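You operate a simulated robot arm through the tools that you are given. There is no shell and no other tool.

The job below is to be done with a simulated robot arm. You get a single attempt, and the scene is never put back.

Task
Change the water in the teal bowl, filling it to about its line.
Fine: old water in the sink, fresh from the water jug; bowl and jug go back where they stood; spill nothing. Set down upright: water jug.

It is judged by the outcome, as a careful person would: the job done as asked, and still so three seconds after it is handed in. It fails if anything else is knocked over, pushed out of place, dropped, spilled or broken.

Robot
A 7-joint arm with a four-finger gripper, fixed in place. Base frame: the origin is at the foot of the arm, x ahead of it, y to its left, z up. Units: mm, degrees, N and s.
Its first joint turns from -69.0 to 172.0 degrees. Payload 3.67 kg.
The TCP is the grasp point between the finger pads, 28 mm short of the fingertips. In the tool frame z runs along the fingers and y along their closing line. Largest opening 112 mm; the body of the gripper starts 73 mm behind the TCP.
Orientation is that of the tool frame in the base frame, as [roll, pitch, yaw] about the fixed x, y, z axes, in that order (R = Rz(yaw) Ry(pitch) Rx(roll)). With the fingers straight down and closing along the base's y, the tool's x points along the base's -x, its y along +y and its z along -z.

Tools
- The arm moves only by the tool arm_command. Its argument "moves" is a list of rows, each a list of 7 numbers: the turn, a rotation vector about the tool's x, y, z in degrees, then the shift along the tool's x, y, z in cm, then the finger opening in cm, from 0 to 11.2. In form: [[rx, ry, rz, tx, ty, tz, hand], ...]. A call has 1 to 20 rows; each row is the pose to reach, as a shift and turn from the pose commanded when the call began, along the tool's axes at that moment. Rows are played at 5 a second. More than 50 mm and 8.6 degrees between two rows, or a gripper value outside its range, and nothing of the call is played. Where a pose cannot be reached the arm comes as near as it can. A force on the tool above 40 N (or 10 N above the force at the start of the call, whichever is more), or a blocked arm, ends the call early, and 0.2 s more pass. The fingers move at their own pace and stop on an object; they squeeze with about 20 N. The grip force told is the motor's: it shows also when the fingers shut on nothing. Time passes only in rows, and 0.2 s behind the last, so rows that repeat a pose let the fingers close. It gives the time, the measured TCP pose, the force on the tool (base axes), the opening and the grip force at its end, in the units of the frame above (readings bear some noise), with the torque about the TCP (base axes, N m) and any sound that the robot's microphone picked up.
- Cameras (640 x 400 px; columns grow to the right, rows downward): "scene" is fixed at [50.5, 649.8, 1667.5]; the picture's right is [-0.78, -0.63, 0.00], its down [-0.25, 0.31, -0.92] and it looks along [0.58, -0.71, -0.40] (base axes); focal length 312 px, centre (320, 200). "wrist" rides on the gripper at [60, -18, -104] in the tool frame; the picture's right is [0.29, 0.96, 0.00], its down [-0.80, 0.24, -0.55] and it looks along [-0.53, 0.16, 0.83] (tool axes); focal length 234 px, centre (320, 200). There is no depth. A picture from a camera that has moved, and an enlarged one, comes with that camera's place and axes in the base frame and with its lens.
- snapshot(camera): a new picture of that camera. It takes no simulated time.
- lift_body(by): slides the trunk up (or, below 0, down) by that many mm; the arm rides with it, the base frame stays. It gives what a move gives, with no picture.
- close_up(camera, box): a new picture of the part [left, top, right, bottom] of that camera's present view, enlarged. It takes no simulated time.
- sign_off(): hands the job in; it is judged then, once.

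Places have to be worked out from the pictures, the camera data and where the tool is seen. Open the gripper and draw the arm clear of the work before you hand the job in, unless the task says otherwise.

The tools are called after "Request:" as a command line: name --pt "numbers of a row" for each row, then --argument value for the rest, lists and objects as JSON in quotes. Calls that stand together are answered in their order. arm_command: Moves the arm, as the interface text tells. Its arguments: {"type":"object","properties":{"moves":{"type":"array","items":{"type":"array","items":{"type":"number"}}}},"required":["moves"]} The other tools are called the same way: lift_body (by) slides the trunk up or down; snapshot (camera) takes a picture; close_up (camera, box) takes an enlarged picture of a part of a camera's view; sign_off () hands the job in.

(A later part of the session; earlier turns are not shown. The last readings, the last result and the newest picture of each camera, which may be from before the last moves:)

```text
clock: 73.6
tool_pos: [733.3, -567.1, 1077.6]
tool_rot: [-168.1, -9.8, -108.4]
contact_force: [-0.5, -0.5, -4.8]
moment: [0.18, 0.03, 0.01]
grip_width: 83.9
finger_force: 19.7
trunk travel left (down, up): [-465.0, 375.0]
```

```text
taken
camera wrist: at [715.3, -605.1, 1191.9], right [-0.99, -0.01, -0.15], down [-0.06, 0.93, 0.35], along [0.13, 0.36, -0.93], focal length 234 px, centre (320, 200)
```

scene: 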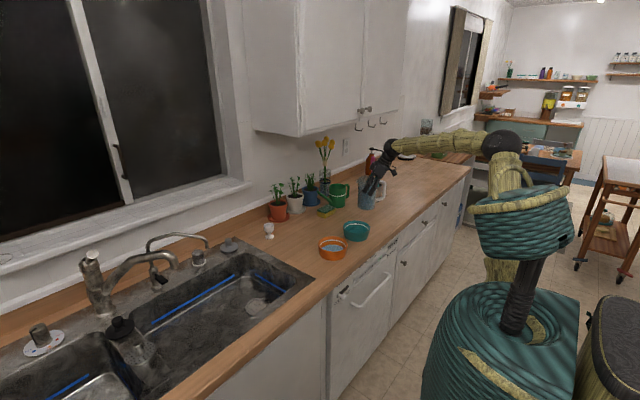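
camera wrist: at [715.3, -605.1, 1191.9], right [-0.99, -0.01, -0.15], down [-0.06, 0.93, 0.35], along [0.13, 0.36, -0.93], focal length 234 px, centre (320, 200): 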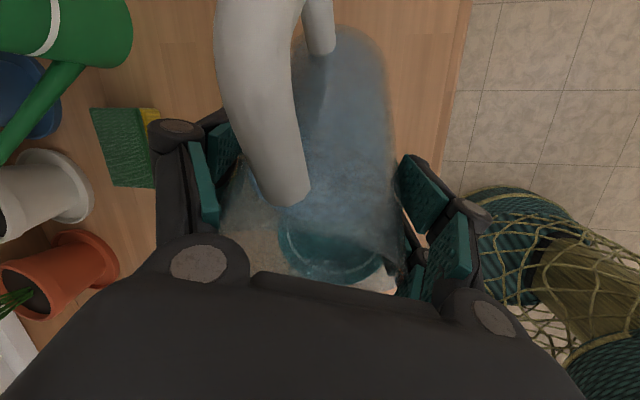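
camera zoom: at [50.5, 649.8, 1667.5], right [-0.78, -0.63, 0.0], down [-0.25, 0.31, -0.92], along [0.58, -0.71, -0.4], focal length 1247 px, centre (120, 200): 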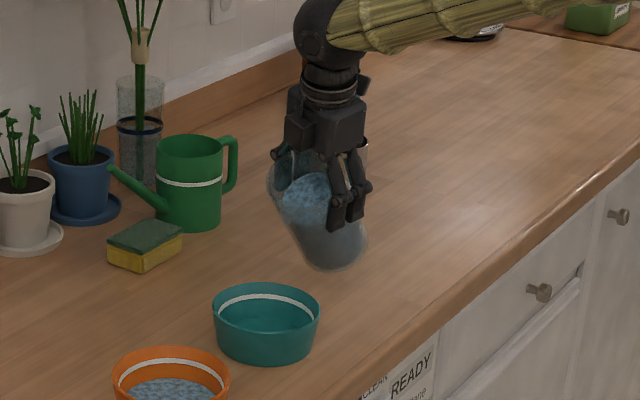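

No flow yet, the jug sits still in the grip, and the spout is over the bowl. I tilt on to about 45°, lowering the spout tip to ~95 mm above the bowl rim, and look.

Request:
arm_command --pt "0.52 1.57 -0.24 -0.145 0.084 0.235 4" --pt "1.03 3.13 -0.48 -0.289 0.168 0.47 4" --pt "1.55 4.7 -0.72 -0.434 0.251 0.704 4" --pt "2.06 6.26 -0.96 -0.578 0.335 0.939 4" --pt "2.58 7.83 -1.2 -0.723 0.419 1.174 4" --pt "2.58 7.83 -1.2 -0.723 0.419 1.174 4"

Request:
close_up --camera "scene" --box '[310, 150, 430, 250]'

Request:
snapshot --camera "wrist"

```text
clock: 75.0
tool_pos: [732.5, -562.6, 1064.1]
tool_rot: [-165.4, -17.6, -109.0]
contact_force: [0.3, 0.7, -5.1]
moment: [0.22, 0.01, -0.03]
grip_width: 83.7
finger_force: 20.4
trunk travel left (down, up): [-465.0, 375.0]
```

```text
4.00 times, centred on (370, 200) of scene
camera zoom: at [50.5, 649.8, 1667.5], right [-0.78, -0.63, 0.0], down [-0.25, 0.31, -0.92], along [0.58, -0.71, -0.4], focal length 1247 px, centre (120, 200)
```

zoom: 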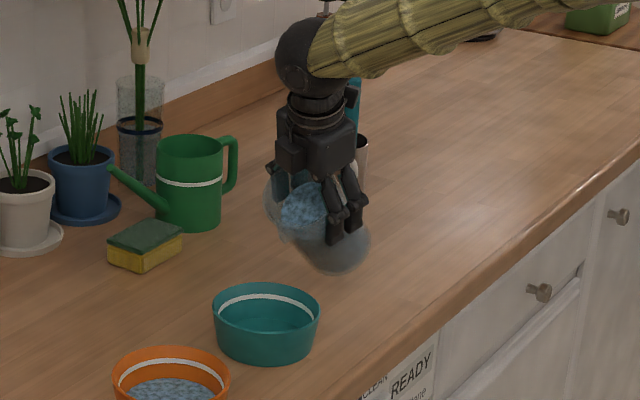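

```text
taken
camera wrist: at [714.6, -583.0, 1183.2], right [-0.99, -0.03, -0.14], down [-0.06, 0.98, 0.21], along [0.13, 0.22, -0.97], focal length 234 px, centre (320, 200)
```

wrist: 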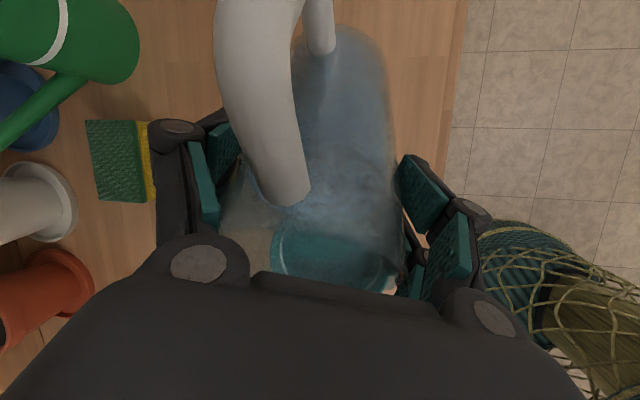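

No flow at 45°. I tilt 5° more and check.

Request:
arm_command --pt "0.52 1.57 -0.24 -0.12 0.034 0.082 4" --pt "1.03 3.13 -0.48 -0.239 0.069 0.163 4" --pt "1.55 4.7 -0.72 -0.359 0.103 0.245 4" --pt "1.55 4.7 -0.72 -0.359 0.103 0.245 4"

Request:
close_up --camera "scene" --box '[310, 160, 410, 240]'

Request:
close_up --camera "wrist" --box '[200, 150, 440, 300]'

```text
clock: 76.0
tool_pos: [734.3, -562.5, 1061.9]
tool_rot: [-163.6, -22.4, -109.6]
contact_force: [0.0, -0.5, -4.6]
moment: [0.17, -0.01, 0.02]
grip_width: 83.9
finger_force: 20.1
trunk travel left (down, up): [-465.0, 375.0]
```

```text
5.00 times, centred on (360, 200) of scene
camera zoom: at [50.5, 649.8, 1667.5], right [-0.78, -0.63, 0.0], down [-0.25, 0.31, -0.92], along [0.58, -0.71, -0.4], focal length 1559 px, centre (120, 200)
```

zoom: 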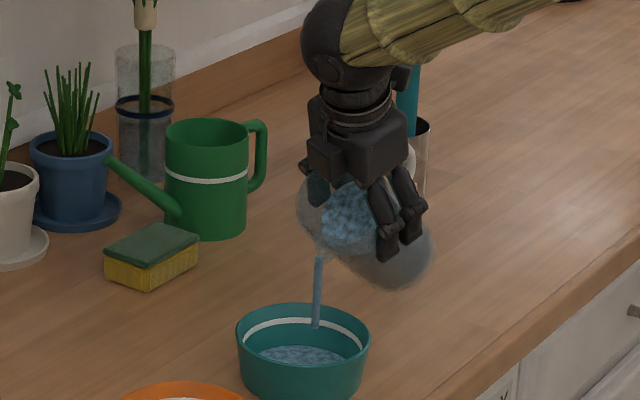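

```text
2.67 times, centred on (320, 225) of wrist
camera zoom: at [715.0, -570.7, 1180.8], right [-0.99, -0.04, -0.14], down [-0.06, 0.99, 0.13], along [0.13, 0.13, -0.98], focal length 624 px, centre (320, 133)
```

zoom: 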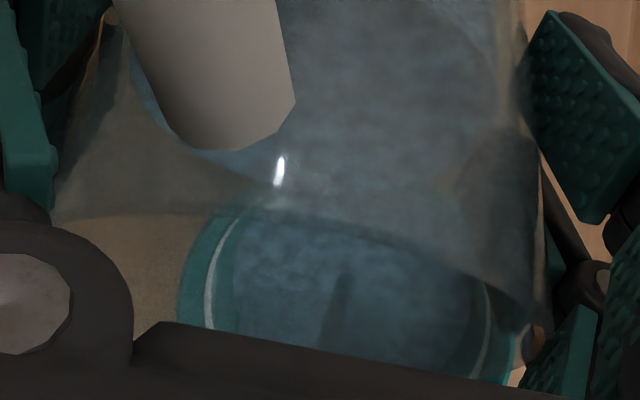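

It is pouring cleanly into the bowl. I hold the pose briefly and follow the level.

Request:
arm_command --pt "0 0 0 0 0 0 4"

Request:
close_up --camera "scene" --box '[325, 195, 385, 245]'

```text
clock: 76.4
tool_pos: [732.9, -559.9, 1060.8]
tool_rot: [-163.7, -22.3, -109.6]
contact_force: [-0.7, -0.1, -5.6]
moment: [0.17, 0.02, 0.01]
grip_width: 83.5
finger_force: 20.0
trunk travel left (down, up): [-465.0, 375.0]
```

```text
8.00 times, centred on (355, 220) of scene
camera zoom: at [50.5, 649.8, 1667.5], right [-0.78, -0.63, 0.0], down [-0.25, 0.31, -0.92], along [0.58, -0.71, -0.4], focal length 2494 px, centre (40, 40)
```

zoom: 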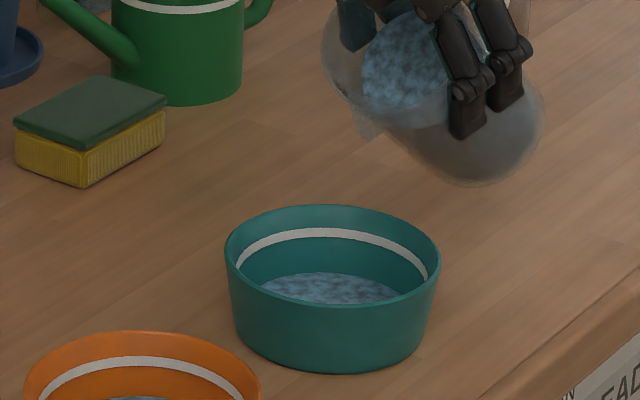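

Flow stops by itself when the tilt is held, so the level can be stepped up. I tilt another 5° slowly.

Request:
arm_command --pt "0.39 1.18 -0.18 -0.045 0.007 -0.055 4" --pt "0.78 2.35 -0.36 -0.09 0.013 -0.11 4" --pt "1.16 3.53 -0.54 -0.136 0.02 -0.165 4" --pt "1.55 4.7 -0.72 -0.181 0.026 -0.22 4" --pt "1.55 4.7 -0.72 -0.181 0.026 -0.22 4" --pt "1.55 4.7 -0.72 -0.181 0.026 -0.22 4"

Request:
close_up --camera "scene" --box '[325, 195, 385, 245]'

Request:
close_up --camera "wrist" --box '[200, 150, 440, 300]'

```text
clock: 77.8
tool_pos: [731.6, -556.8, 1062.3]
tool_rot: [-161.8, -27.1, -110.4]
contact_force: [0.9, -0.1, -4.0]
moment: [0.18, 0.06, 0.0]
grip_width: 83.8
finger_force: 20.0
trunk travel left (down, up): [-465.0, 375.0]
```

```text
8.00 times, centred on (355, 220) of scene
camera zoom: at [50.5, 649.8, 1667.5], right [-0.78, -0.63, 0.0], down [-0.25, 0.31, -0.92], along [0.58, -0.71, -0.4], focal length 2494 px, centre (40, 40)
```

zoom: 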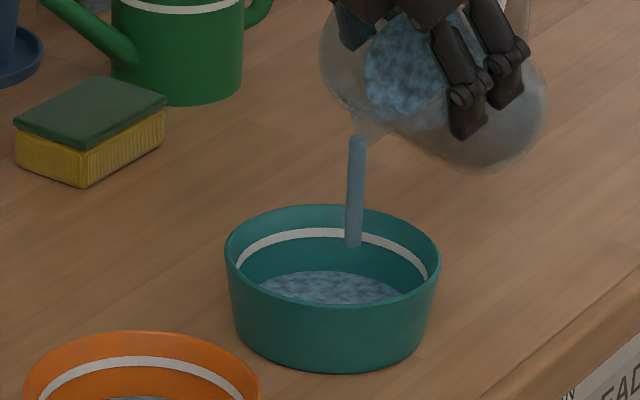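

```text
2.67 times, centred on (320, 225) of wrist
camera zoom: at [714.4, -556.9, 1183.2], right [-0.99, -0.05, -0.14], down [-0.06, 1.0, 0.04], along [0.13, 0.05, -0.99], focal length 624 px, centre (320, 133)
```

zoom: 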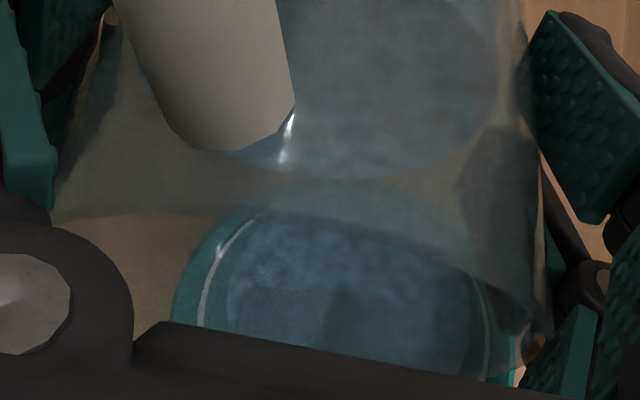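

Request:
arm_command --pt "0 0 0 0 0 0 4" --pt "0 0 0 0 0 0 4" --pt "0 0 0 0 0 0 4"

Request:
close_up --camera "scene" --box '[325, 195, 385, 245]'

```text
clock: 78.6
tool_pos: [732.6, -558.2, 1063.7]
tool_rot: [-161.7, -27.1, -110.4]
contact_force: [-0.9, 1.0, -5.4]
moment: [0.18, 0.03, -0.01]
grip_width: 83.8
finger_force: 19.8
trunk travel left (down, up): [-465.0, 375.0]
```

```text
8.00 times, centred on (355, 220) of scene
camera zoom: at [50.5, 649.8, 1667.5], right [-0.78, -0.63, 0.0], down [-0.25, 0.31, -0.92], along [0.58, -0.71, -0.4], focal length 2494 px, centre (40, 40)
```

zoom: 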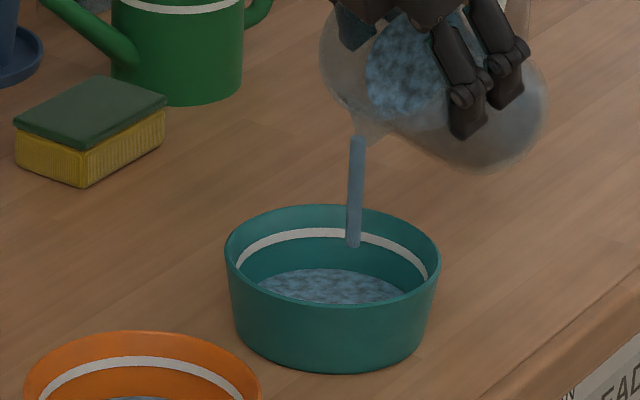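

The level is rising slowly at this tilt. I hold two more seconds and re-check.

Request:
arm_command --pt "0 0 0 0 0 0 4" --pt "0 0 0 0 0 0 4" --pt "0 0 0 0 0 0 4" --pt "0 0 0 0 0 0 4" --pt "0 0 0 0 0 0 4" --pt "0 0 0 0 0 0 4" --pt "0 0 0 0 0 0 4" --pt "0 0 0 0 0 0 4" --pt "0 0 0 0 0 0 4" --pt "0 0 0 0 0 0 4"

Request:
close_up --camera "scene" --box '[325, 195, 385, 245]'

```text
clock: 80.8
tool_pos: [732.3, -556.8, 1063.6]
tool_rot: [-161.7, -27.1, -110.4]
contact_force: [0.2, 0.9, -5.4]
moment: [0.22, 0.02, -0.03]
grip_width: 83.6
finger_force: 20.1
trunk travel left (down, up): [-465.0, 375.0]
```

```text
8.00 times, centred on (355, 220) of scene
camera zoom: at [50.5, 649.8, 1667.5], right [-0.78, -0.63, 0.0], down [-0.25, 0.31, -0.92], along [0.58, -0.71, -0.4], focal length 2494 px, centre (40, 40)
```

zoom: 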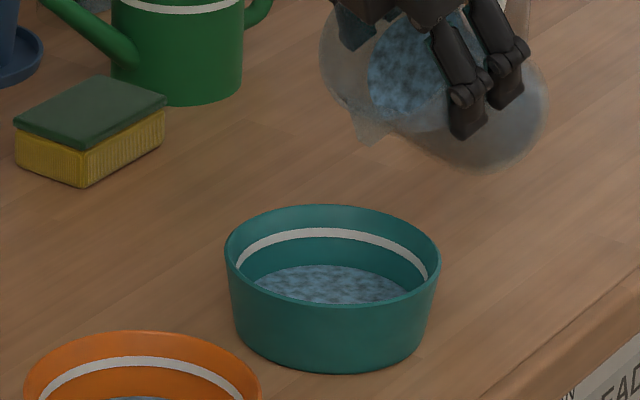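

Equilibrium again; the level (far edge row 265) is about where the old water stood, and the line is at row ~234. I tilt to 60° and hold.

Request:
arm_command --pt "0.31 0.94 -0.14 0.001 -0.014 -0.089 4" --pt "0.62 1.88 -0.29 0.003 -0.028 -0.178 4" --pt "0.93 2.82 -0.43 0.004 -0.043 -0.268 4" --pt "1.24 3.76 -0.58 0.006 -0.057 -0.357 4" --pt "1.55 4.7 -0.72 0.007 -0.071 -0.446 4" --pt "1.55 4.7 -0.72 0.007 -0.071 -0.446 4" --pt "1.55 4.7 -0.72 0.007 -0.071 -0.446 4" --pt "1.55 4.7 -0.72 0.007 -0.071 -0.446 4" --pt "1.55 4.7 -0.72 0.007 -0.071 -0.446 4" --pt "1.55 4.7 -0.72 0.007 -0.071 -0.446 4" --pt "1.55 4.7 -0.72 0.007 -0.071 -0.446 4" --pt "1.55 4.7 -0.72 0.007 -0.071 -0.446 4"

Request:
close_up --camera "scene" --box '[325, 195, 385, 245]'

Request:
snapshot --camera "wrist"

```text
clock: 83.4
tool_pos: [733.1, -554.0, 1067.6]
tool_rot: [-159.7, -31.6, -111.3]
contact_force: [0.1, 0.8, -5.1]
moment: [0.21, 0.04, 0.02]
grip_width: 84.0
finger_force: 19.6
trunk travel left (down, up): [-465.0, 375.0]
```

```text
8.00 times, centred on (355, 220) of scene
camera zoom: at [50.5, 649.8, 1667.5], right [-0.78, -0.63, 0.0], down [-0.25, 0.31, -0.92], along [0.58, -0.71, -0.4], focal length 2494 px, centre (40, 40)
```

zoom: 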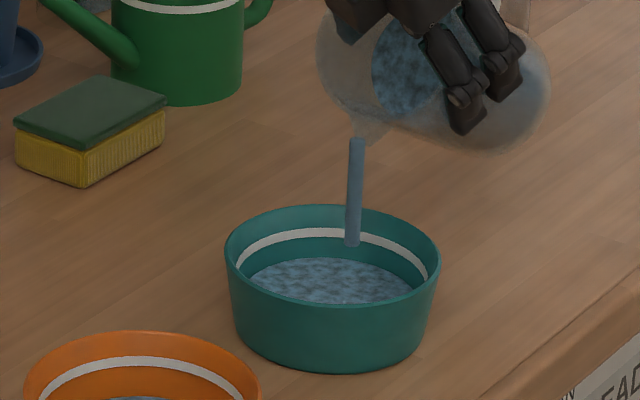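

```text
taken
camera wrist: at [715.3, -544.0, 1187.0], right [-0.99, -0.06, -0.13], down [-0.06, 1.0, -0.05], along [0.13, -0.04, -0.99], focal length 234 px, centre (320, 200)
```

wrist: 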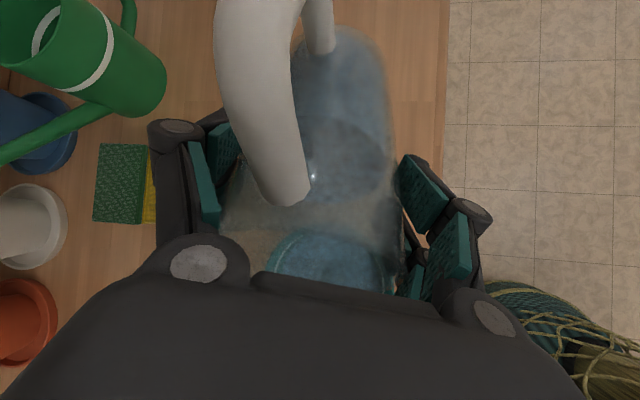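

Level at row ~258 and still flowing steadily. I go on to 65° in the same gentle manner.

Request:
arm_command --pt "0.31 0.94 -0.14 0.018 -0.025 -0.124 4" --pt "0.62 1.88 -0.29 0.037 -0.05 -0.248 4" --pt "0.93 2.82 -0.43 0.055 -0.076 -0.373 4" --pt "1.24 3.76 -0.58 0.074 -0.101 -0.497 4" --pt "1.55 4.7 -0.72 0.092 -0.126 -0.621 4" --pt "1.55 4.7 -0.72 0.092 -0.126 -0.621 4" --pt "1.55 4.7 -0.72 0.092 -0.126 -0.621 4" --pt "1.55 4.7 -0.72 0.092 -0.126 -0.621 4" --pt "1.55 4.7 -0.72 0.092 -0.126 -0.621 4" --pt "1.55 4.7 -0.72 0.092 -0.126 -0.621 4"

Request:
close_up --camera "scene" --box '[325, 195, 385, 245]'

```text
clock: 85.6
tool_pos: [732.8, -551.6, 1073.9]
tool_rot: [-157.4, -36.3, -112.6]
contact_force: [-0.3, -0.8, -4.9]
moment: [0.22, 0.02, 0.01]
grip_width: 83.7
finger_force: 20.4
trunk travel left (down, up): [-465.0, 375.0]
```

```text
8.00 times, centred on (355, 220) of scene
camera zoom: at [50.5, 649.8, 1667.5], right [-0.78, -0.63, 0.0], down [-0.25, 0.31, -0.92], along [0.58, -0.71, -0.4], focal length 2494 px, centre (40, 40)
```

zoom: 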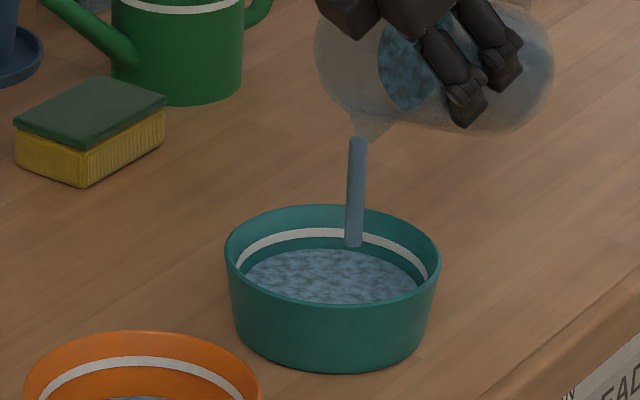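

Level now at row ~249, approaching the line (band rows 228–240). I hold about a second and check.

Request:
arm_command --pt "0 0 0 0 0 0 4" --pt "0 0 0 0 0 0 4" --pt "0 0 0 0 0 0 4" --pt "0 0 0 0 0 0 4"

Request:
close_up --camera "scene" --box '[325, 195, 385, 245]'

```text
clock: 86.6
tool_pos: [733.8, -551.8, 1073.3]
tool_rot: [-157.3, -36.3, -112.5]
contact_force: [0.0, -0.6, -5.2]
moment: [0.2, -0.01, -0.02]
grip_width: 83.8
finger_force: 19.8
trunk travel left (down, up): [-465.0, 375.0]
```

```text
8.00 times, centred on (355, 220) of scene
camera zoom: at [50.5, 649.8, 1667.5], right [-0.78, -0.63, 0.0], down [-0.25, 0.31, -0.92], along [0.58, -0.71, -0.4], focal length 2494 px, centre (40, 40)
```

zoom: 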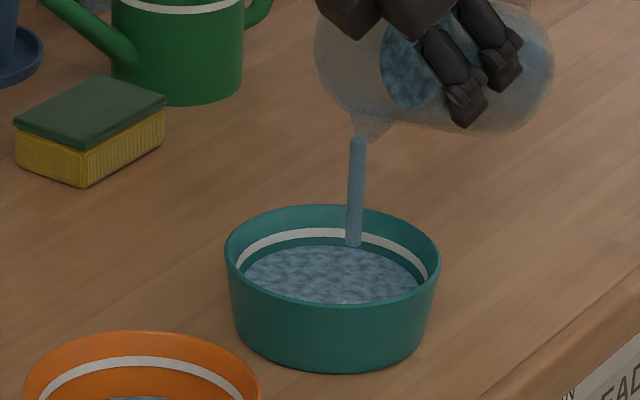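

Row ~245 now, rising about 4 rows per second. I hold about 1.4 s more.

Request:
arm_command --pt "0 0 0 0 0 0 4" --pt "0 0 0 0 0 0 4" --pt "0 0 0 0 0 0 4" --pt "0 0 0 0 0 0 4" --pt "0 0 0 0 0 0 4" --pt "0 0 0 0 0 0 4"

Request:
close_up --camera "scene" --box '[325, 195, 385, 245]'

Request:
close_up --camera "scene" --box '[340, 215, 375, 240]'

```text
clock: 88.0
tool_pos: [732.3, -550.9, 1074.5]
tool_rot: [-157.4, -36.4, -112.5]
contact_force: [0.2, -0.1, -5.4]
moment: [0.21, -0.02, 0.0]
grip_width: 83.8
finger_force: 20.0
trunk travel left (down, up): [-465.0, 375.0]
```

```text
8.00 times, centred on (355, 220) of scene
camera zoom: at [50.5, 649.8, 1667.5], right [-0.78, -0.63, 0.0], down [-0.25, 0.31, -0.92], along [0.58, -0.71, -0.4], focal length 2494 px, centre (40, 40)
```

zoom: 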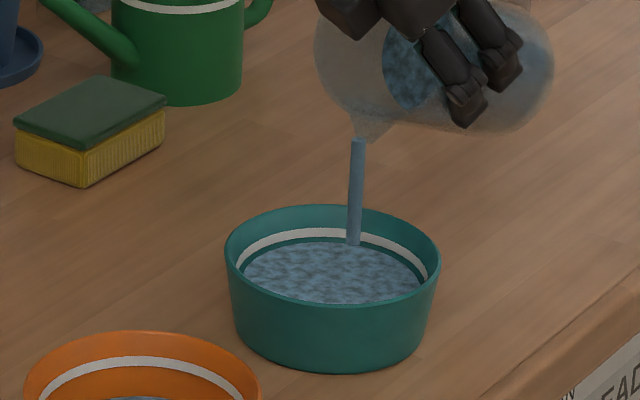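

```text
16.00 times, centred on (358, 228) of scene
camera zoom: at [50.5, 649.8, 1667.5], right [-0.78, -0.63, 0.0], down [-0.25, 0.31, -0.92], along [0.58, -0.71, -0.4], focal length 4989 px, centre (-280, -240)
```

zoom: 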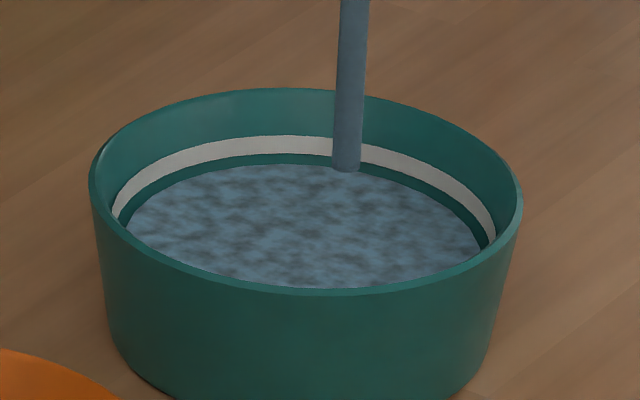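

The water edge is about 3 mm below the lower edge of the white band and the flow is dying down. I add 3° of tilt and hold briefly.

Request:
arm_command --pt "0.31 0.94 -0.14 0.02 -0.026 -0.126 4" --pt "0.62 1.88 -0.29 0.041 -0.052 -0.251 4" --pt "0.93 2.82 -0.43 0.061 -0.078 -0.377 4" --pt "0.93 2.82 -0.43 0.061 -0.078 -0.377 4"

Request:
close_up --camera "scene" --box '[340, 215, 375, 240]'

```text
clock: 89.0
tool_pos: [732.3, -550.1, 1077.4]
tool_rot: [-155.9, -39.0, -113.6]
contact_force: [0.2, 0.2, -5.1]
moment: [0.22, 0.03, -0.01]
grip_width: 83.8
finger_force: 19.8
trunk travel left (down, up): [-465.0, 375.0]
```

```text
16.00 times, centred on (358, 228) of scene
camera zoom: at [50.5, 649.8, 1667.5], right [-0.78, -0.63, 0.0], down [-0.25, 0.31, -0.92], along [0.58, -0.71, -0.4], focal length 4989 px, centre (-280, -240)
```

zoom: 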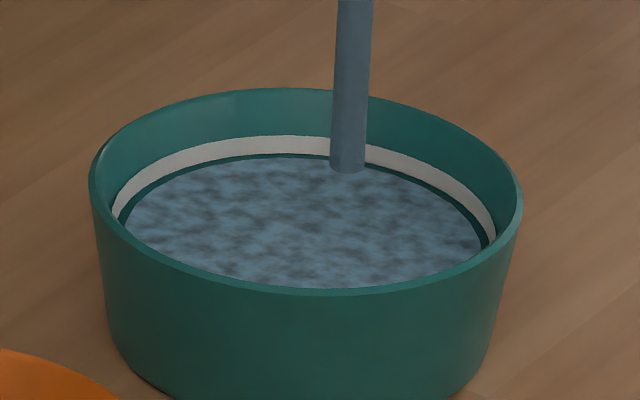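

Almost at the band (edge row 157, band 135–154). I hold for about 0.6 s more.

Request:
arm_command --pt "0 0 0 0 0 0 4" --pt "0 0 0 0 0 0 4"

Request:
close_up --camera "scene" --box '[340, 215, 375, 240]'

```text
clock: 89.6
tool_pos: [732.9, -548.9, 1077.1]
tool_rot: [-155.8, -39.1, -113.5]
contact_force: [-0.2, -0.5, -5.0]
moment: [0.23, 0.0, 0.0]
grip_width: 83.7
finger_force: 20.1
trunk travel left (down, up): [-465.0, 375.0]
```

```text
16.00 times, centred on (358, 228) of scene
camera zoom: at [50.5, 649.8, 1667.5], right [-0.78, -0.63, 0.0], down [-0.25, 0.31, -0.92], along [0.58, -0.71, -0.4], focal length 4989 px, centre (-280, -240)
```

zoom: 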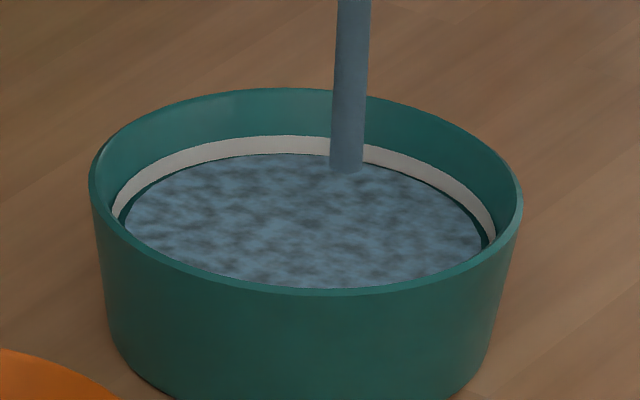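

The surface has just reached the band's lower edge. I hold 0.2 s more, then tilt the jug back about its spout to stop the flow at mid-band.

Request:
arm_command --pt "0 0 0 0 0 0 4" --pt "-1.24 -3.76 0.58 -0.106 0.111 0.491 4" --pt "-2.48 -7.52 1.16 -0.254 0.233 0.969 4" --pt "-4.03 -12.22 1.88 -0.357 0.333 1.397 4" --pt "-5.58 -16.91 2.6 -0.248 0.338 1.662 4" --pt "-5.58 -16.91 2.6 -0.248 0.338 1.662 4"

Request:
close_up --camera "scene" --box '[340, 215, 375, 240]'

Request:
close_up --camera "scene" --box '[325, 180, 405, 245]'

```text
clock: 91.0
tool_pos: [732.1, -557.6, 1062.5]
tool_rot: [-163.5, -22.3, -109.6]
contact_force: [-0.1, 0.7, -4.9]
moment: [0.23, 0.07, -0.03]
grip_width: 83.8
finger_force: 19.7
trunk travel left (down, up): [-465.0, 375.0]
```

```text
16.00 times, centred on (358, 228) of scene
camera zoom: at [50.5, 649.8, 1667.5], right [-0.78, -0.63, 0.0], down [-0.25, 0.31, -0.92], along [0.58, -0.71, -0.4], focal length 4989 px, centre (-280, -240)
```

zoom: 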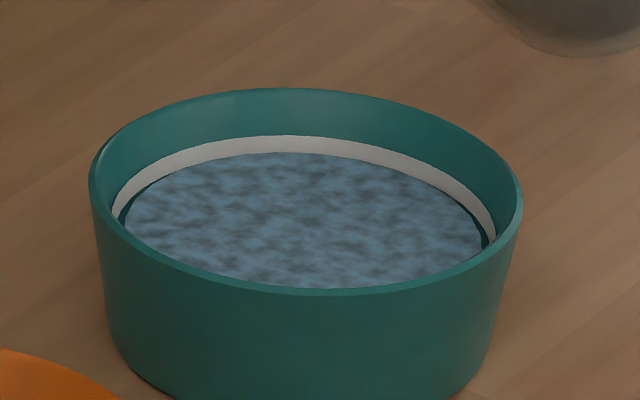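

```text
6.15 times, centred on (365, 212) of scene
camera zoom: at [50.5, 649.8, 1667.5], right [-0.78, -0.63, 0.0], down [-0.25, 0.31, -0.92], along [0.58, -0.71, -0.4], focal length 1919 px, centre (43, 123)
```

zoom: 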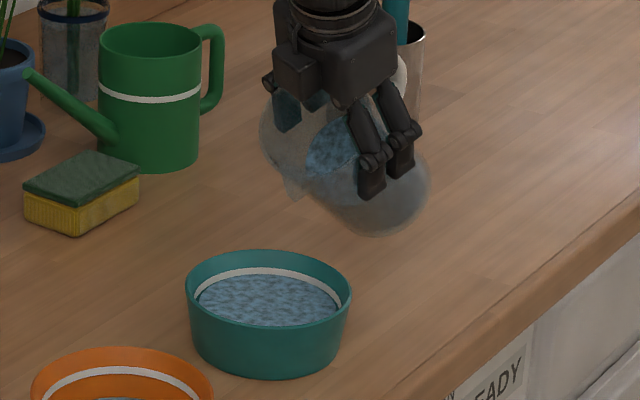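

The water now stands at the white band (about z 947 against band 945–951), so the fill is right. I turn the jug back upright along the reverse path.

Request:
arm_command --pt "-1.55 -4.7 0.72 0.324 -0.143 -0.236 4" --pt "-3.1 -9.4 1.45 0.953 -0.485 -0.835 4" --pt "-4.65 -14.1 2.17 1.418 -0.766 -1.522 4" --pt "-6.2 -18.79 2.89 1.882 -1.046 -2.209 4" --pt "-7.75 -23.49 3.61 2.167 -1.242 -2.735 4" --pt "-9.3 -28.19 4.34 2.451 -1.437 -3.26 4" --pt "-10.85 -32.89 5.06 2.515 -1.543 -3.669 4" --pt "-12.4 -37.59 5.78 2.579 -1.648 -4.078 4" --pt "-13.95 -42.29 6.5 2.34 -1.585 -4.183 4" --pt "-15.5 -46.99 7.23 2.098 -1.522 -4.288 4" --pt "-15.5 -46.99 7.23 2.098 -1.522 -4.288 4" --pt "-15.5 -46.99 7.23 2.098 -1.522 -4.288 4"

Request:
close_up --camera "scene" --box '[310, 150, 430, 250]'

Request:
snapshot --camera "wrist"

```text
clock: 93.6
tool_pos: [735.2, -563.5, 1111.6]
tool_rot: [179.9, 25.1, -110.0]
contact_force: [0.0, -0.1, -5.2]
moment: [0.06, 0.03, -0.01]
grip_width: 83.4
finger_force: 20.2
trunk travel left (down, up): [-465.0, 375.0]
```

```text
4.00 times, centred on (370, 200) of scene
camera zoom: at [50.5, 649.8, 1667.5], right [-0.78, -0.63, 0.0], down [-0.25, 0.31, -0.92], along [0.58, -0.71, -0.4], focal length 1247 px, centre (120, 200)
```

zoom: 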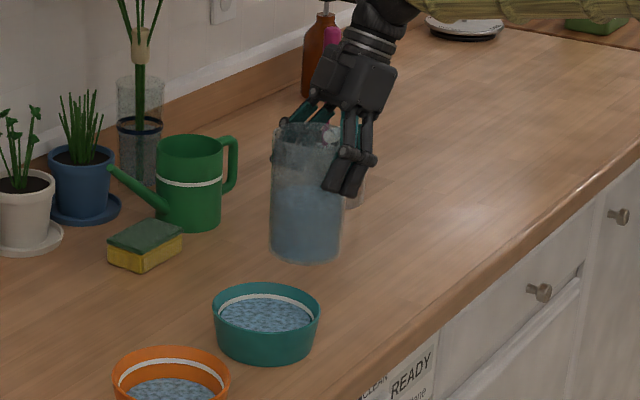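

```text
taken
camera wrist: at [716.9, -662.0, 1180.1], right [-0.99, 0.08, -0.12], down [-0.06, 0.54, 0.84], along [0.13, 0.84, -0.53], focal length 234 px, centre (320, 200)
```

wrist: 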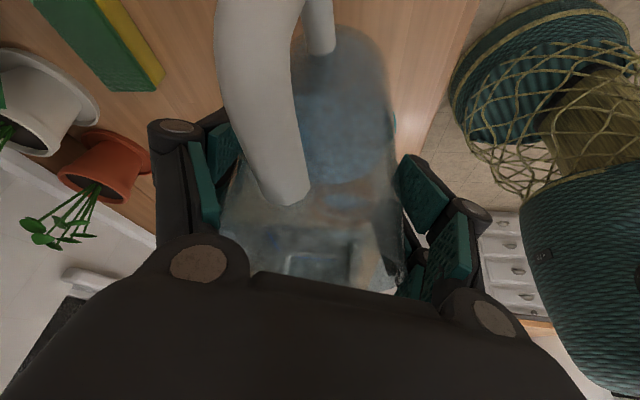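

Upright and unmoved in the grip, with the bowl at its line. I turn the jug back by 45° while moving it toward its place.

Request:
arm_command --pt "1.06 0 2.27 0.19 -0.24 -0.085 4" --pt "3.17 0 6.8 0.58 -0.72 -0.25 4" --pt "5.28 0 11.33 0.97 -1.21 -0.42 4" --pt "7.4 0 15.86 1.35 -1.69 -0.59 4" --pt "9.51 0 20.39 1.74 -2.17 -0.76 4" --pt "11.62 0 24.92 2.13 -2.65 -0.93 4" --pt "13.73 0 29.45 2.51 -3.13 -1.1 4" --pt "15.85 0 33.99 2.9 -3.62 -1.27 4" --pt "17.96 0 38.52 3.29 -4.1 -1.43 4" --pt "19.02 0 40.78 3.48 -4.34 -1.52 4" --pt "19.02 0 40.78 3.48 -4.34 -1.52 4"

```text
clock: 96.0
tool_pos: [762.4, -614.1, 1111.1]
tool_rot: [179.9, 25.0, -155.2]
contact_force: [-0.1, 0.4, -5.1]
moment: [0.09, -0.03, 0.0]
grip_width: 83.6
finger_force: 20.6
trunk travel left (down, up): [-465.0, 375.0]
```

Halfway as commanded. I do the remaining 45° and end above its original spot (TCP (792, -666)).

Request:
arm_command --pt "1.06 0 2.27 -0.02 -0.33 0.01 4" --pt "3.17 0 6.8 -0.07 -0.99 0.035 4" --pt "5.28 0 11.33 -0.12 -1.65 0.06 4" --pt "7.4 0 15.86 -0.17 -2.31 0.08 4" --pt "9.51 0 20.39 -0.22 -2.97 0.105 4" --pt "11.62 0 24.92 -0.27 -3.62 0.13 4" --pt "13.73 0 29.45 -0.32 -4.28 0.15 4" --pt "15.85 0 33.99 -0.37 -4.94 0.175 4" --pt "17.96 0 38.52 -0.42 -5.6 0.2 4" --pt "19.02 0 40.78 -0.44 -5.93 0.21 4" --pt "19.02 0 40.78 -0.44 -5.93 0.21 4" --pt "19.02 0 40.78 -0.44 -5.93 0.21 4"

Request:
close_up --camera "scene" --box '[320, 140, 430, 240]'

Request:
snapshot --camera "wrist"

```text
clock: 98.6
tool_pos: [790.7, -665.1, 1111.7]
tool_rot: [179.9, 25.0, 160.0]
contact_force: [-0.6, 0.3, -4.2]
moment: [0.03, -0.06, 0.02]
grip_width: 83.8
finger_force: 19.9
trunk travel left (down, up): [-465.0, 375.0]
```

```text
4.00 times, centred on (375, 190) of scene
camera zoom: at [50.5, 649.8, 1667.5], right [-0.78, -0.63, 0.0], down [-0.25, 0.31, -0.92], along [0.58, -0.71, -0.4], focal length 1247 px, centre (100, 240)
```

zoom: 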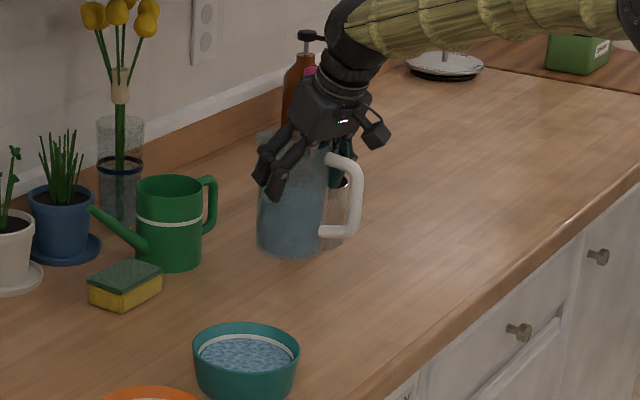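

```text
taken
camera wrist: at [692.1, -648.1, 1179.9], right [0.08, 0.99, -0.12], down [0.54, 0.06, 0.84], along [0.84, -0.13, -0.53], focal length 234 px, centre (320, 200)
```

wrist: 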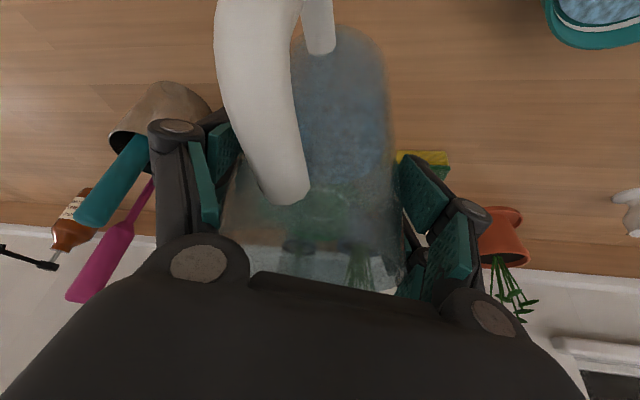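

Back over its spot with the original orientation. I lower the jug smoothly to about 10 mm above the counter.

Request:
arm_command --pt "0 0 0 0.14 -0.007 0.296 4" --pt "0 0 0 0.455 -0.023 0.963 4" --pt "0 0 0 0.91 -0.046 1.927 4" --pt "0 0 0 1.4 -0.07 2.964 4" --pt "0 0 0 1.89 -0.095 4.001 4" --pt "0 0 0 2.38 -0.119 5.039 4" --pt "0 0 0 2.835 -0.142 6.002 4" --pt "0 0 0 3.185 -0.159 6.743 4" --pt "0 0 0 3.395 -0.17 7.188 4" --pt "0 0 0 3.5 -0.175 7.41 4" --pt "0 0 0 3.5 -0.175 7.41 4" --pt "0 0 0 3.5 -0.175 7.41 4"

Request:
close_up --camera "scene" --box '[340, 160, 410, 220]'

Request:
close_up --camera "scene" --box '[320, 170, 400, 220]'

```text
clock: 101.2
tool_pos: [789.5, -665.0, 1028.6]
tool_rot: [180.0, 24.9, 160.0]
contact_force: [-0.5, 0.3, -5.7]
moment: [0.02, -0.03, 0.01]
grip_width: 83.5
finger_force: 20.2
trunk travel left (down, up): [-465.0, 375.0]
```

```text
6.67 times, centred on (375, 190) of scene
camera zoom: at [50.5, 649.8, 1667.5], right [-0.78, -0.63, 0.0], down [-0.25, 0.31, -0.92], along [0.58, -0.71, -0.4], focal length 2079 px, centre (-47, 267)
```

zoom: 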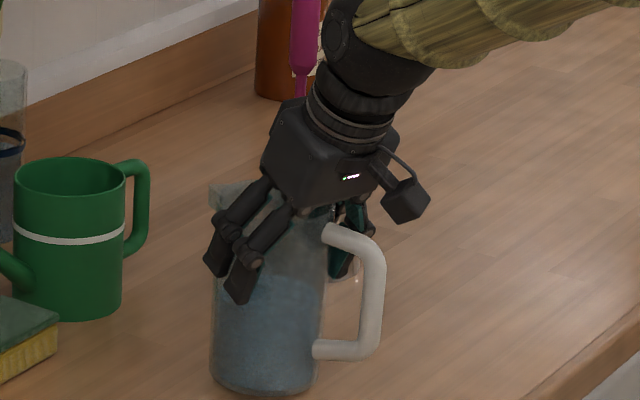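

```text
8.00 times, centred on (360, 195) of scene
camera zoom: at [50.5, 649.8, 1667.5], right [-0.78, -0.63, 0.0], down [-0.25, 0.31, -0.92], along [0.58, -0.71, -0.4], focal length 2494 px, centre (0, 240)
```

zoom: 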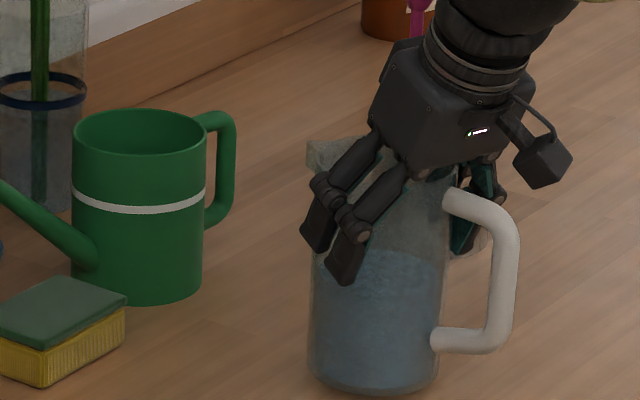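

The jug's outline matches the original one, about 7 mm higher. I lower 6 mm more and read the force.

Request:
arm_command --pt "0 0 0 0.042 0 0.091 4" --pt "0 0 0 0.106 0 0.227 4" --pt "0 0 0 0.169 0 0.363 4" --pt "0 0 0 0.211 0 0.453 4" --pt "0 0 0 0.254 0 0.544 4" --pt "0 0 0 0.254 0 0.544 4"

```text
clock: 102.6
tool_pos: [791.8, -665.0, 1023.2]
tool_rot: [180.0, 24.8, 159.9]
contact_force: [-0.7, 0.0, -5.8]
moment: [0.01, -0.04, -0.01]
grip_width: 83.9
finger_force: 20.8
trunk travel left (down, up): [-465.0, 375.0]
```

Still fully hanging (-5.8 N). I lower a further 2 mm.

Request:
arm_command --pt "0 0 0 0.042 0 0.091 4" --pt "0 0 0 0.085 0 0.181 4" --pt "0 0 0 0.085 0 0.181 4"

Request:
close_up --camera "scene" --box '[320, 170, 400, 220]'

```text
clock: 103.4
tool_pos: [792.2, -666.6, 1021.6]
tool_rot: [180.0, 25.0, 160.0]
contact_force: [-0.2, -0.2, -4.7]
moment: [-0.02, -0.05, 0.03]
grip_width: 83.7
finger_force: 20.1
trunk travel left (down, up): [-465.0, 375.0]
```

```text
8.00 times, centred on (360, 195) of scene
camera zoom: at [50.5, 649.8, 1667.5], right [-0.78, -0.63, 0.0], down [-0.25, 0.31, -0.92], along [0.58, -0.71, -0.4], focal length 2494 px, centre (0, 240)
```

zoom: 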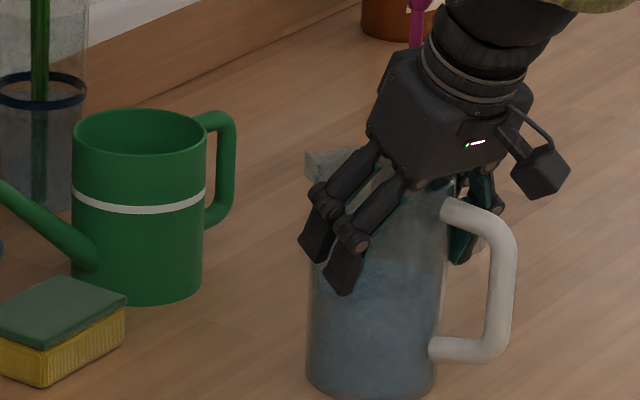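

Just about touching (handle at its original row). I lower in 1 mm steps until contact shows.

Request:
arm_command --pt "0 0 0 0.021 0 0.045 4" --pt "0 0 0 0.042 0 0.091 4" --pt "0 0 0 0.042 0 0.091 4"

```text
clock: 104.2
tool_pos: [791.1, -665.5, 1021.1]
tool_rot: [180.0, 25.0, 160.0]
contact_force: [-0.6, 1.1, -0.9]
moment: [0.1, 0.14, -0.05]
grip_width: 83.9
finger_force: 20.5
trunk travel left (down, up): [-465.0, 375.0]
```

Most of the weight is on the counter now. I lower 0.6 mm more and open the fingers gradually.

Request:
arm_command --pt "0 0 0 0.025 0 0.054 4" --pt "0 0 0 0.025 0 0.054 8.2" --pt "0 0 0 0.025 0 0.054 8.5" --pt "0 0 0 0.025 0 0.054 8.8" --pt "0 0 0 0.025 0 0.054 9.2" --pt "0 0 0 0.025 0 0.054 9.8" --pt "0 0 0 0.025 0 0.054 10.5" --pt "0 0 0 0.025 0 0.054 11.2" --pt "0 0 0 0.025 0 0.054 11.2"

Request:
close_up --camera "scene" --box '[320, 170, 400, 220]'

Request:
snapshot --camera "wrist"

```text
clock: 106.2
tool_pos: [790.0, -666.8, 1020.0]
tool_rot: [-179.9, 25.1, 160.0]
contact_force: [0.9, 0.0, -0.1]
moment: [-0.02, -0.01, -0.03]
grip_width: 111.9
finger_force: 0.1
trunk travel left (down, up): [-465.0, 375.0]
```

```text
8.00 times, centred on (360, 195) of scene
camera zoom: at [50.5, 649.8, 1667.5], right [-0.78, -0.63, 0.0], down [-0.25, 0.31, -0.92], along [0.58, -0.71, -0.4], focal length 2494 px, centre (0, 240)
```

zoom: 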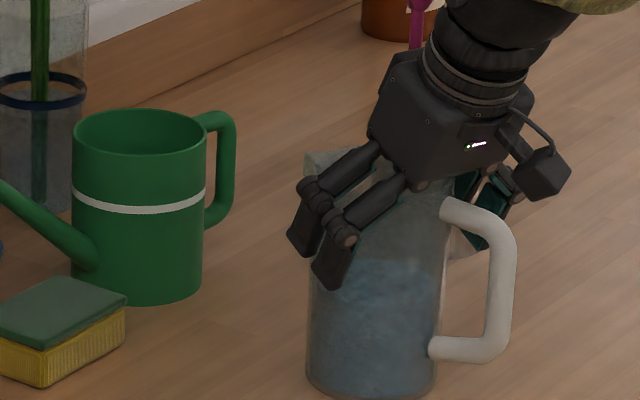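

```text
taken
camera wrist: at [691.1, -649.3, 1088.7], right [0.08, 0.99, -0.12], down [0.54, 0.06, 0.84], along [0.84, -0.13, -0.53], focal length 234 px, centre (320, 200)
```

wrist: 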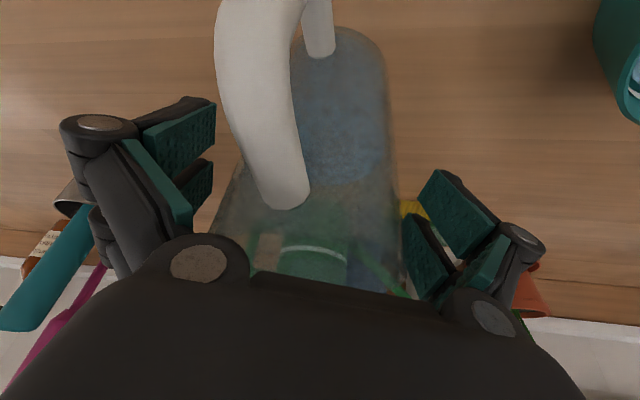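

The jug stands free and upright. I back the hand out along the approach line and then up.

Request:
arm_command --pt "0 0 0 0 0 -0.8 11.2" --pt "0 0 0 0 0 -2.0 11.2" --pt "0 0 0 0 0 -3.5 11.2" --pt "0 0 0 0 0 -5.5 11.2" --pt "0 0 0 0 0 -7.5 11.2" --pt "0 0 0 0 0 -9.5 11.2" --pt "0 0 0 0 0 -12 11.2" --pt "0 0 0 0 0 -15 11.2" --pt "0 0 0 0 0 -18 11.2" --pt "0 0 0 0 0 -21 11.2" --pt "0 0 0 0 0 -21 11.2"

Request:
snapshot --camera "scene"

Request:
close_up --camera "scene" --box '[320, 170, 400, 220]'

Request:
close_up --camera "scene" --box '[310, 210, 390, 260]'

Request:
snapshot --camera "wrist"

```text
clock: 108.6
tool_pos: [705.5, -635.7, 1209.3]
tool_rot: [180.0, 24.9, 160.0]
contact_force: [0.5, -0.5, 0.3]
moment: [0.02, 0.03, -0.03]
grip_width: 111.7
finger_force: 0.0
trunk travel left (down, up): [-465.0, 375.0]
```

```text
taken
```

scene: 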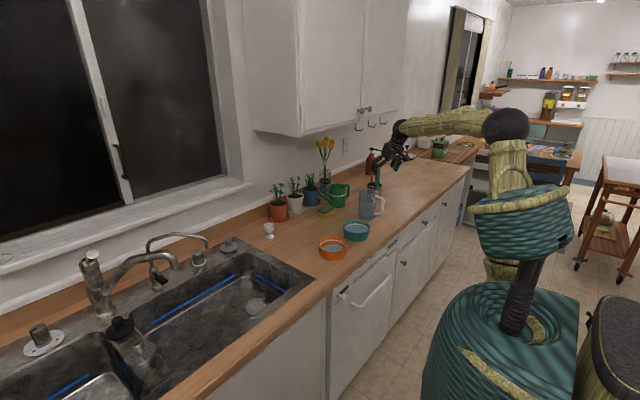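

```text
8.00 times, centred on (360, 195) of scene
camera zoom: at [50.5, 649.8, 1667.5], right [-0.78, -0.63, 0.0], down [-0.25, 0.31, -0.92], along [0.58, -0.71, -0.4], focal length 2494 px, centre (0, 240)
```

zoom: 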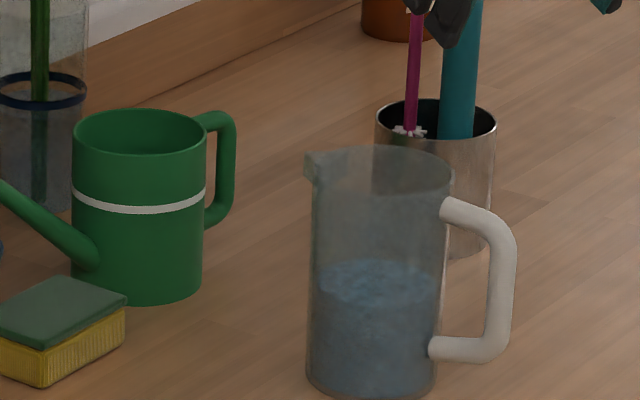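

```text
8.00 times, centred on (350, 235) of scene
camera zoom: at [50.5, 649.8, 1667.5], right [-0.78, -0.63, 0.0], down [-0.25, 0.31, -0.92], along [0.58, -0.71, -0.4], focal length 2494 px, centre (80, -80)
```

zoom: 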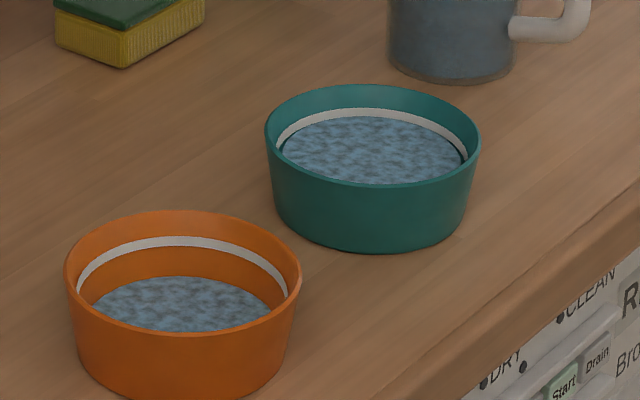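

```text
taken
camera wrist: at [605.5, -618.5, 1278.5], right [0.08, 0.99, -0.12], down [0.54, 0.06, 0.84], along [0.84, -0.13, -0.53], focal length 234 px, centre (320, 200)
```

wrist: 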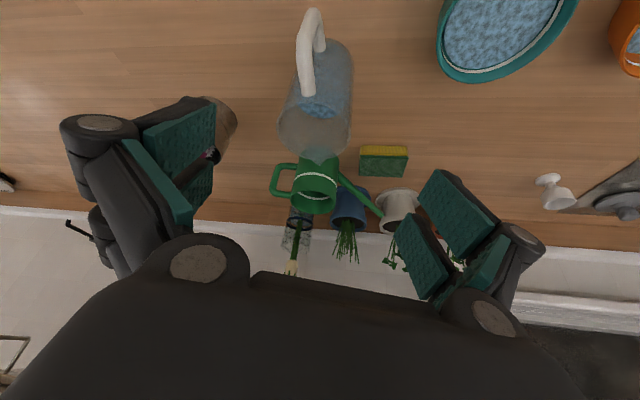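

Both jug and bowl sit at their original outlines and the water is at the white band. I straighten the hand and look from above to verify the level and that nothing was spilled.

Request:
arm_command --pt "0 5 0 0.62 1.74 -1.17 11.2" --pt "0 10 0 1.24 3.49 -2.35 11.2" --pt "0 15 0 1.87 5.23 -3.52 11.2" --pt "0 20 0 2.49 6.98 -4.7 11.2" --pt "0 25 0 3.11 8.72 -5.87 11.2" --pt "0 25 0 3.11 8.72 -5.87 11.2"

Request:
snapshot --camera "wrist"

Request:
close_up --camera "wrist" --box '[290, 0, 450, 100]'

```text
clock: 110.0
tool_pos: [684.6, -536.3, 1250.4]
tool_rot: [180.0, -0.1, 160.0]
contact_force: [0.5, -0.5, 0.7]
moment: [0.02, -0.01, -0.04]
grip_width: 111.8
finger_force: 0.0
trunk travel left (down, up): [-465.0, 375.0]
```

```text
taken
camera wrist: at [621.5, -533.1, 1354.2], right [0.06, 1.0, 0.0], down [0.83, -0.05, 0.55], along [0.55, -0.03, -0.83], focal length 234 px, centre (320, 200)
```

wrist: 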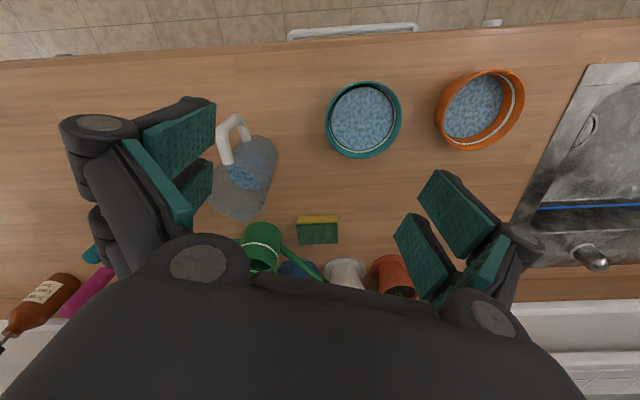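

```text
4.00 times, centred on (370, 50) of wrist
camera zoom: at [621.5, -533.1, 1354.2], right [0.06, 1.0, 0.0], down [0.83, -0.05, 0.55], along [0.55, -0.03, -0.83], focal length 937 px, centre (120, 800)
```

zoom: 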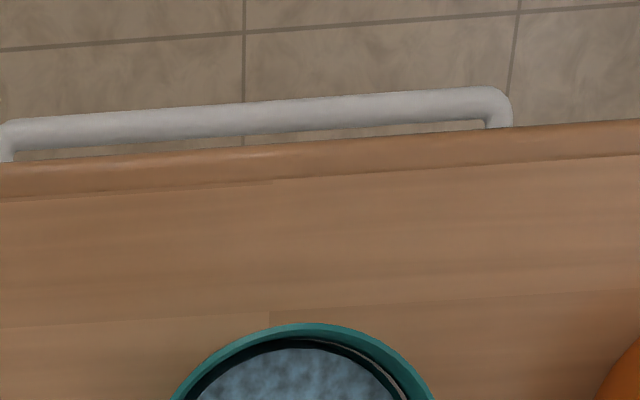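

Request:
close_up --camera "wrist" --box '[310, 70, 420, 170]'

Request:
close_up --camera "wrist" --box '[190, 80, 510, 260]'

Request:
close_up --camera "scene" --box '[200, 220, 340, 330]'

```text
4.00 times, centred on (365, 120) of wrist
camera zoom: at [621.5, -533.1, 1354.2], right [0.06, 1.0, 0.0], down [0.83, -0.05, 0.55], along [0.55, -0.03, -0.83], focal length 937 px, centre (140, 520)
```

zoom: 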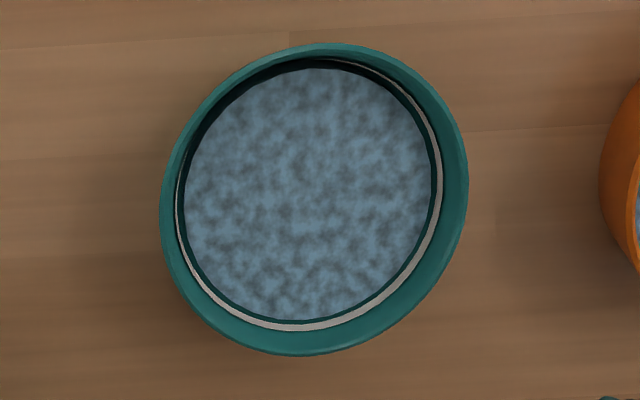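

```text
2.00 times, centred on (350, 170) of wrist
camera zoom: at [621.5, -533.1, 1354.2], right [0.06, 1.0, 0.0], down [0.83, -0.05, 0.55], along [0.55, -0.03, -0.83], focal length 468 px, centre (260, 260)
```

zoom: 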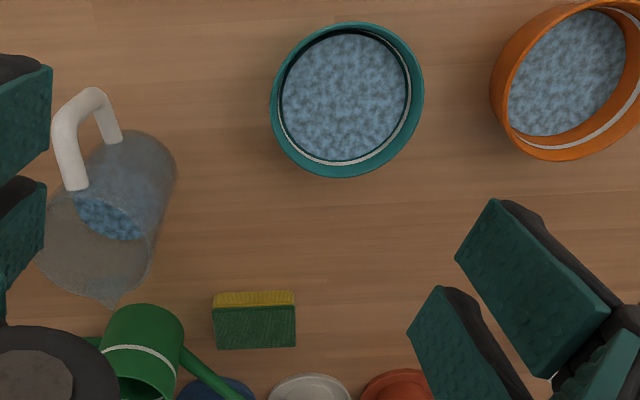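

```text
3.64 times, centred on (270, 275) of scene
camera zoom: at [50.5, 649.8, 1667.5], right [-0.78, -0.63, 0.0], down [-0.25, 0.31, -0.92], along [0.58, -0.71, -0.4], focal length 1134 px, centre (502, -73)
```

zoom: 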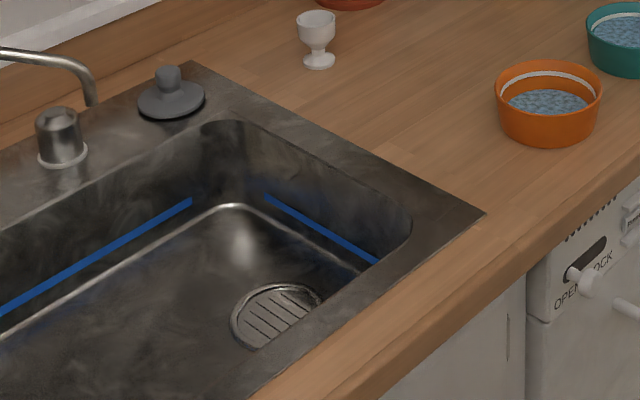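

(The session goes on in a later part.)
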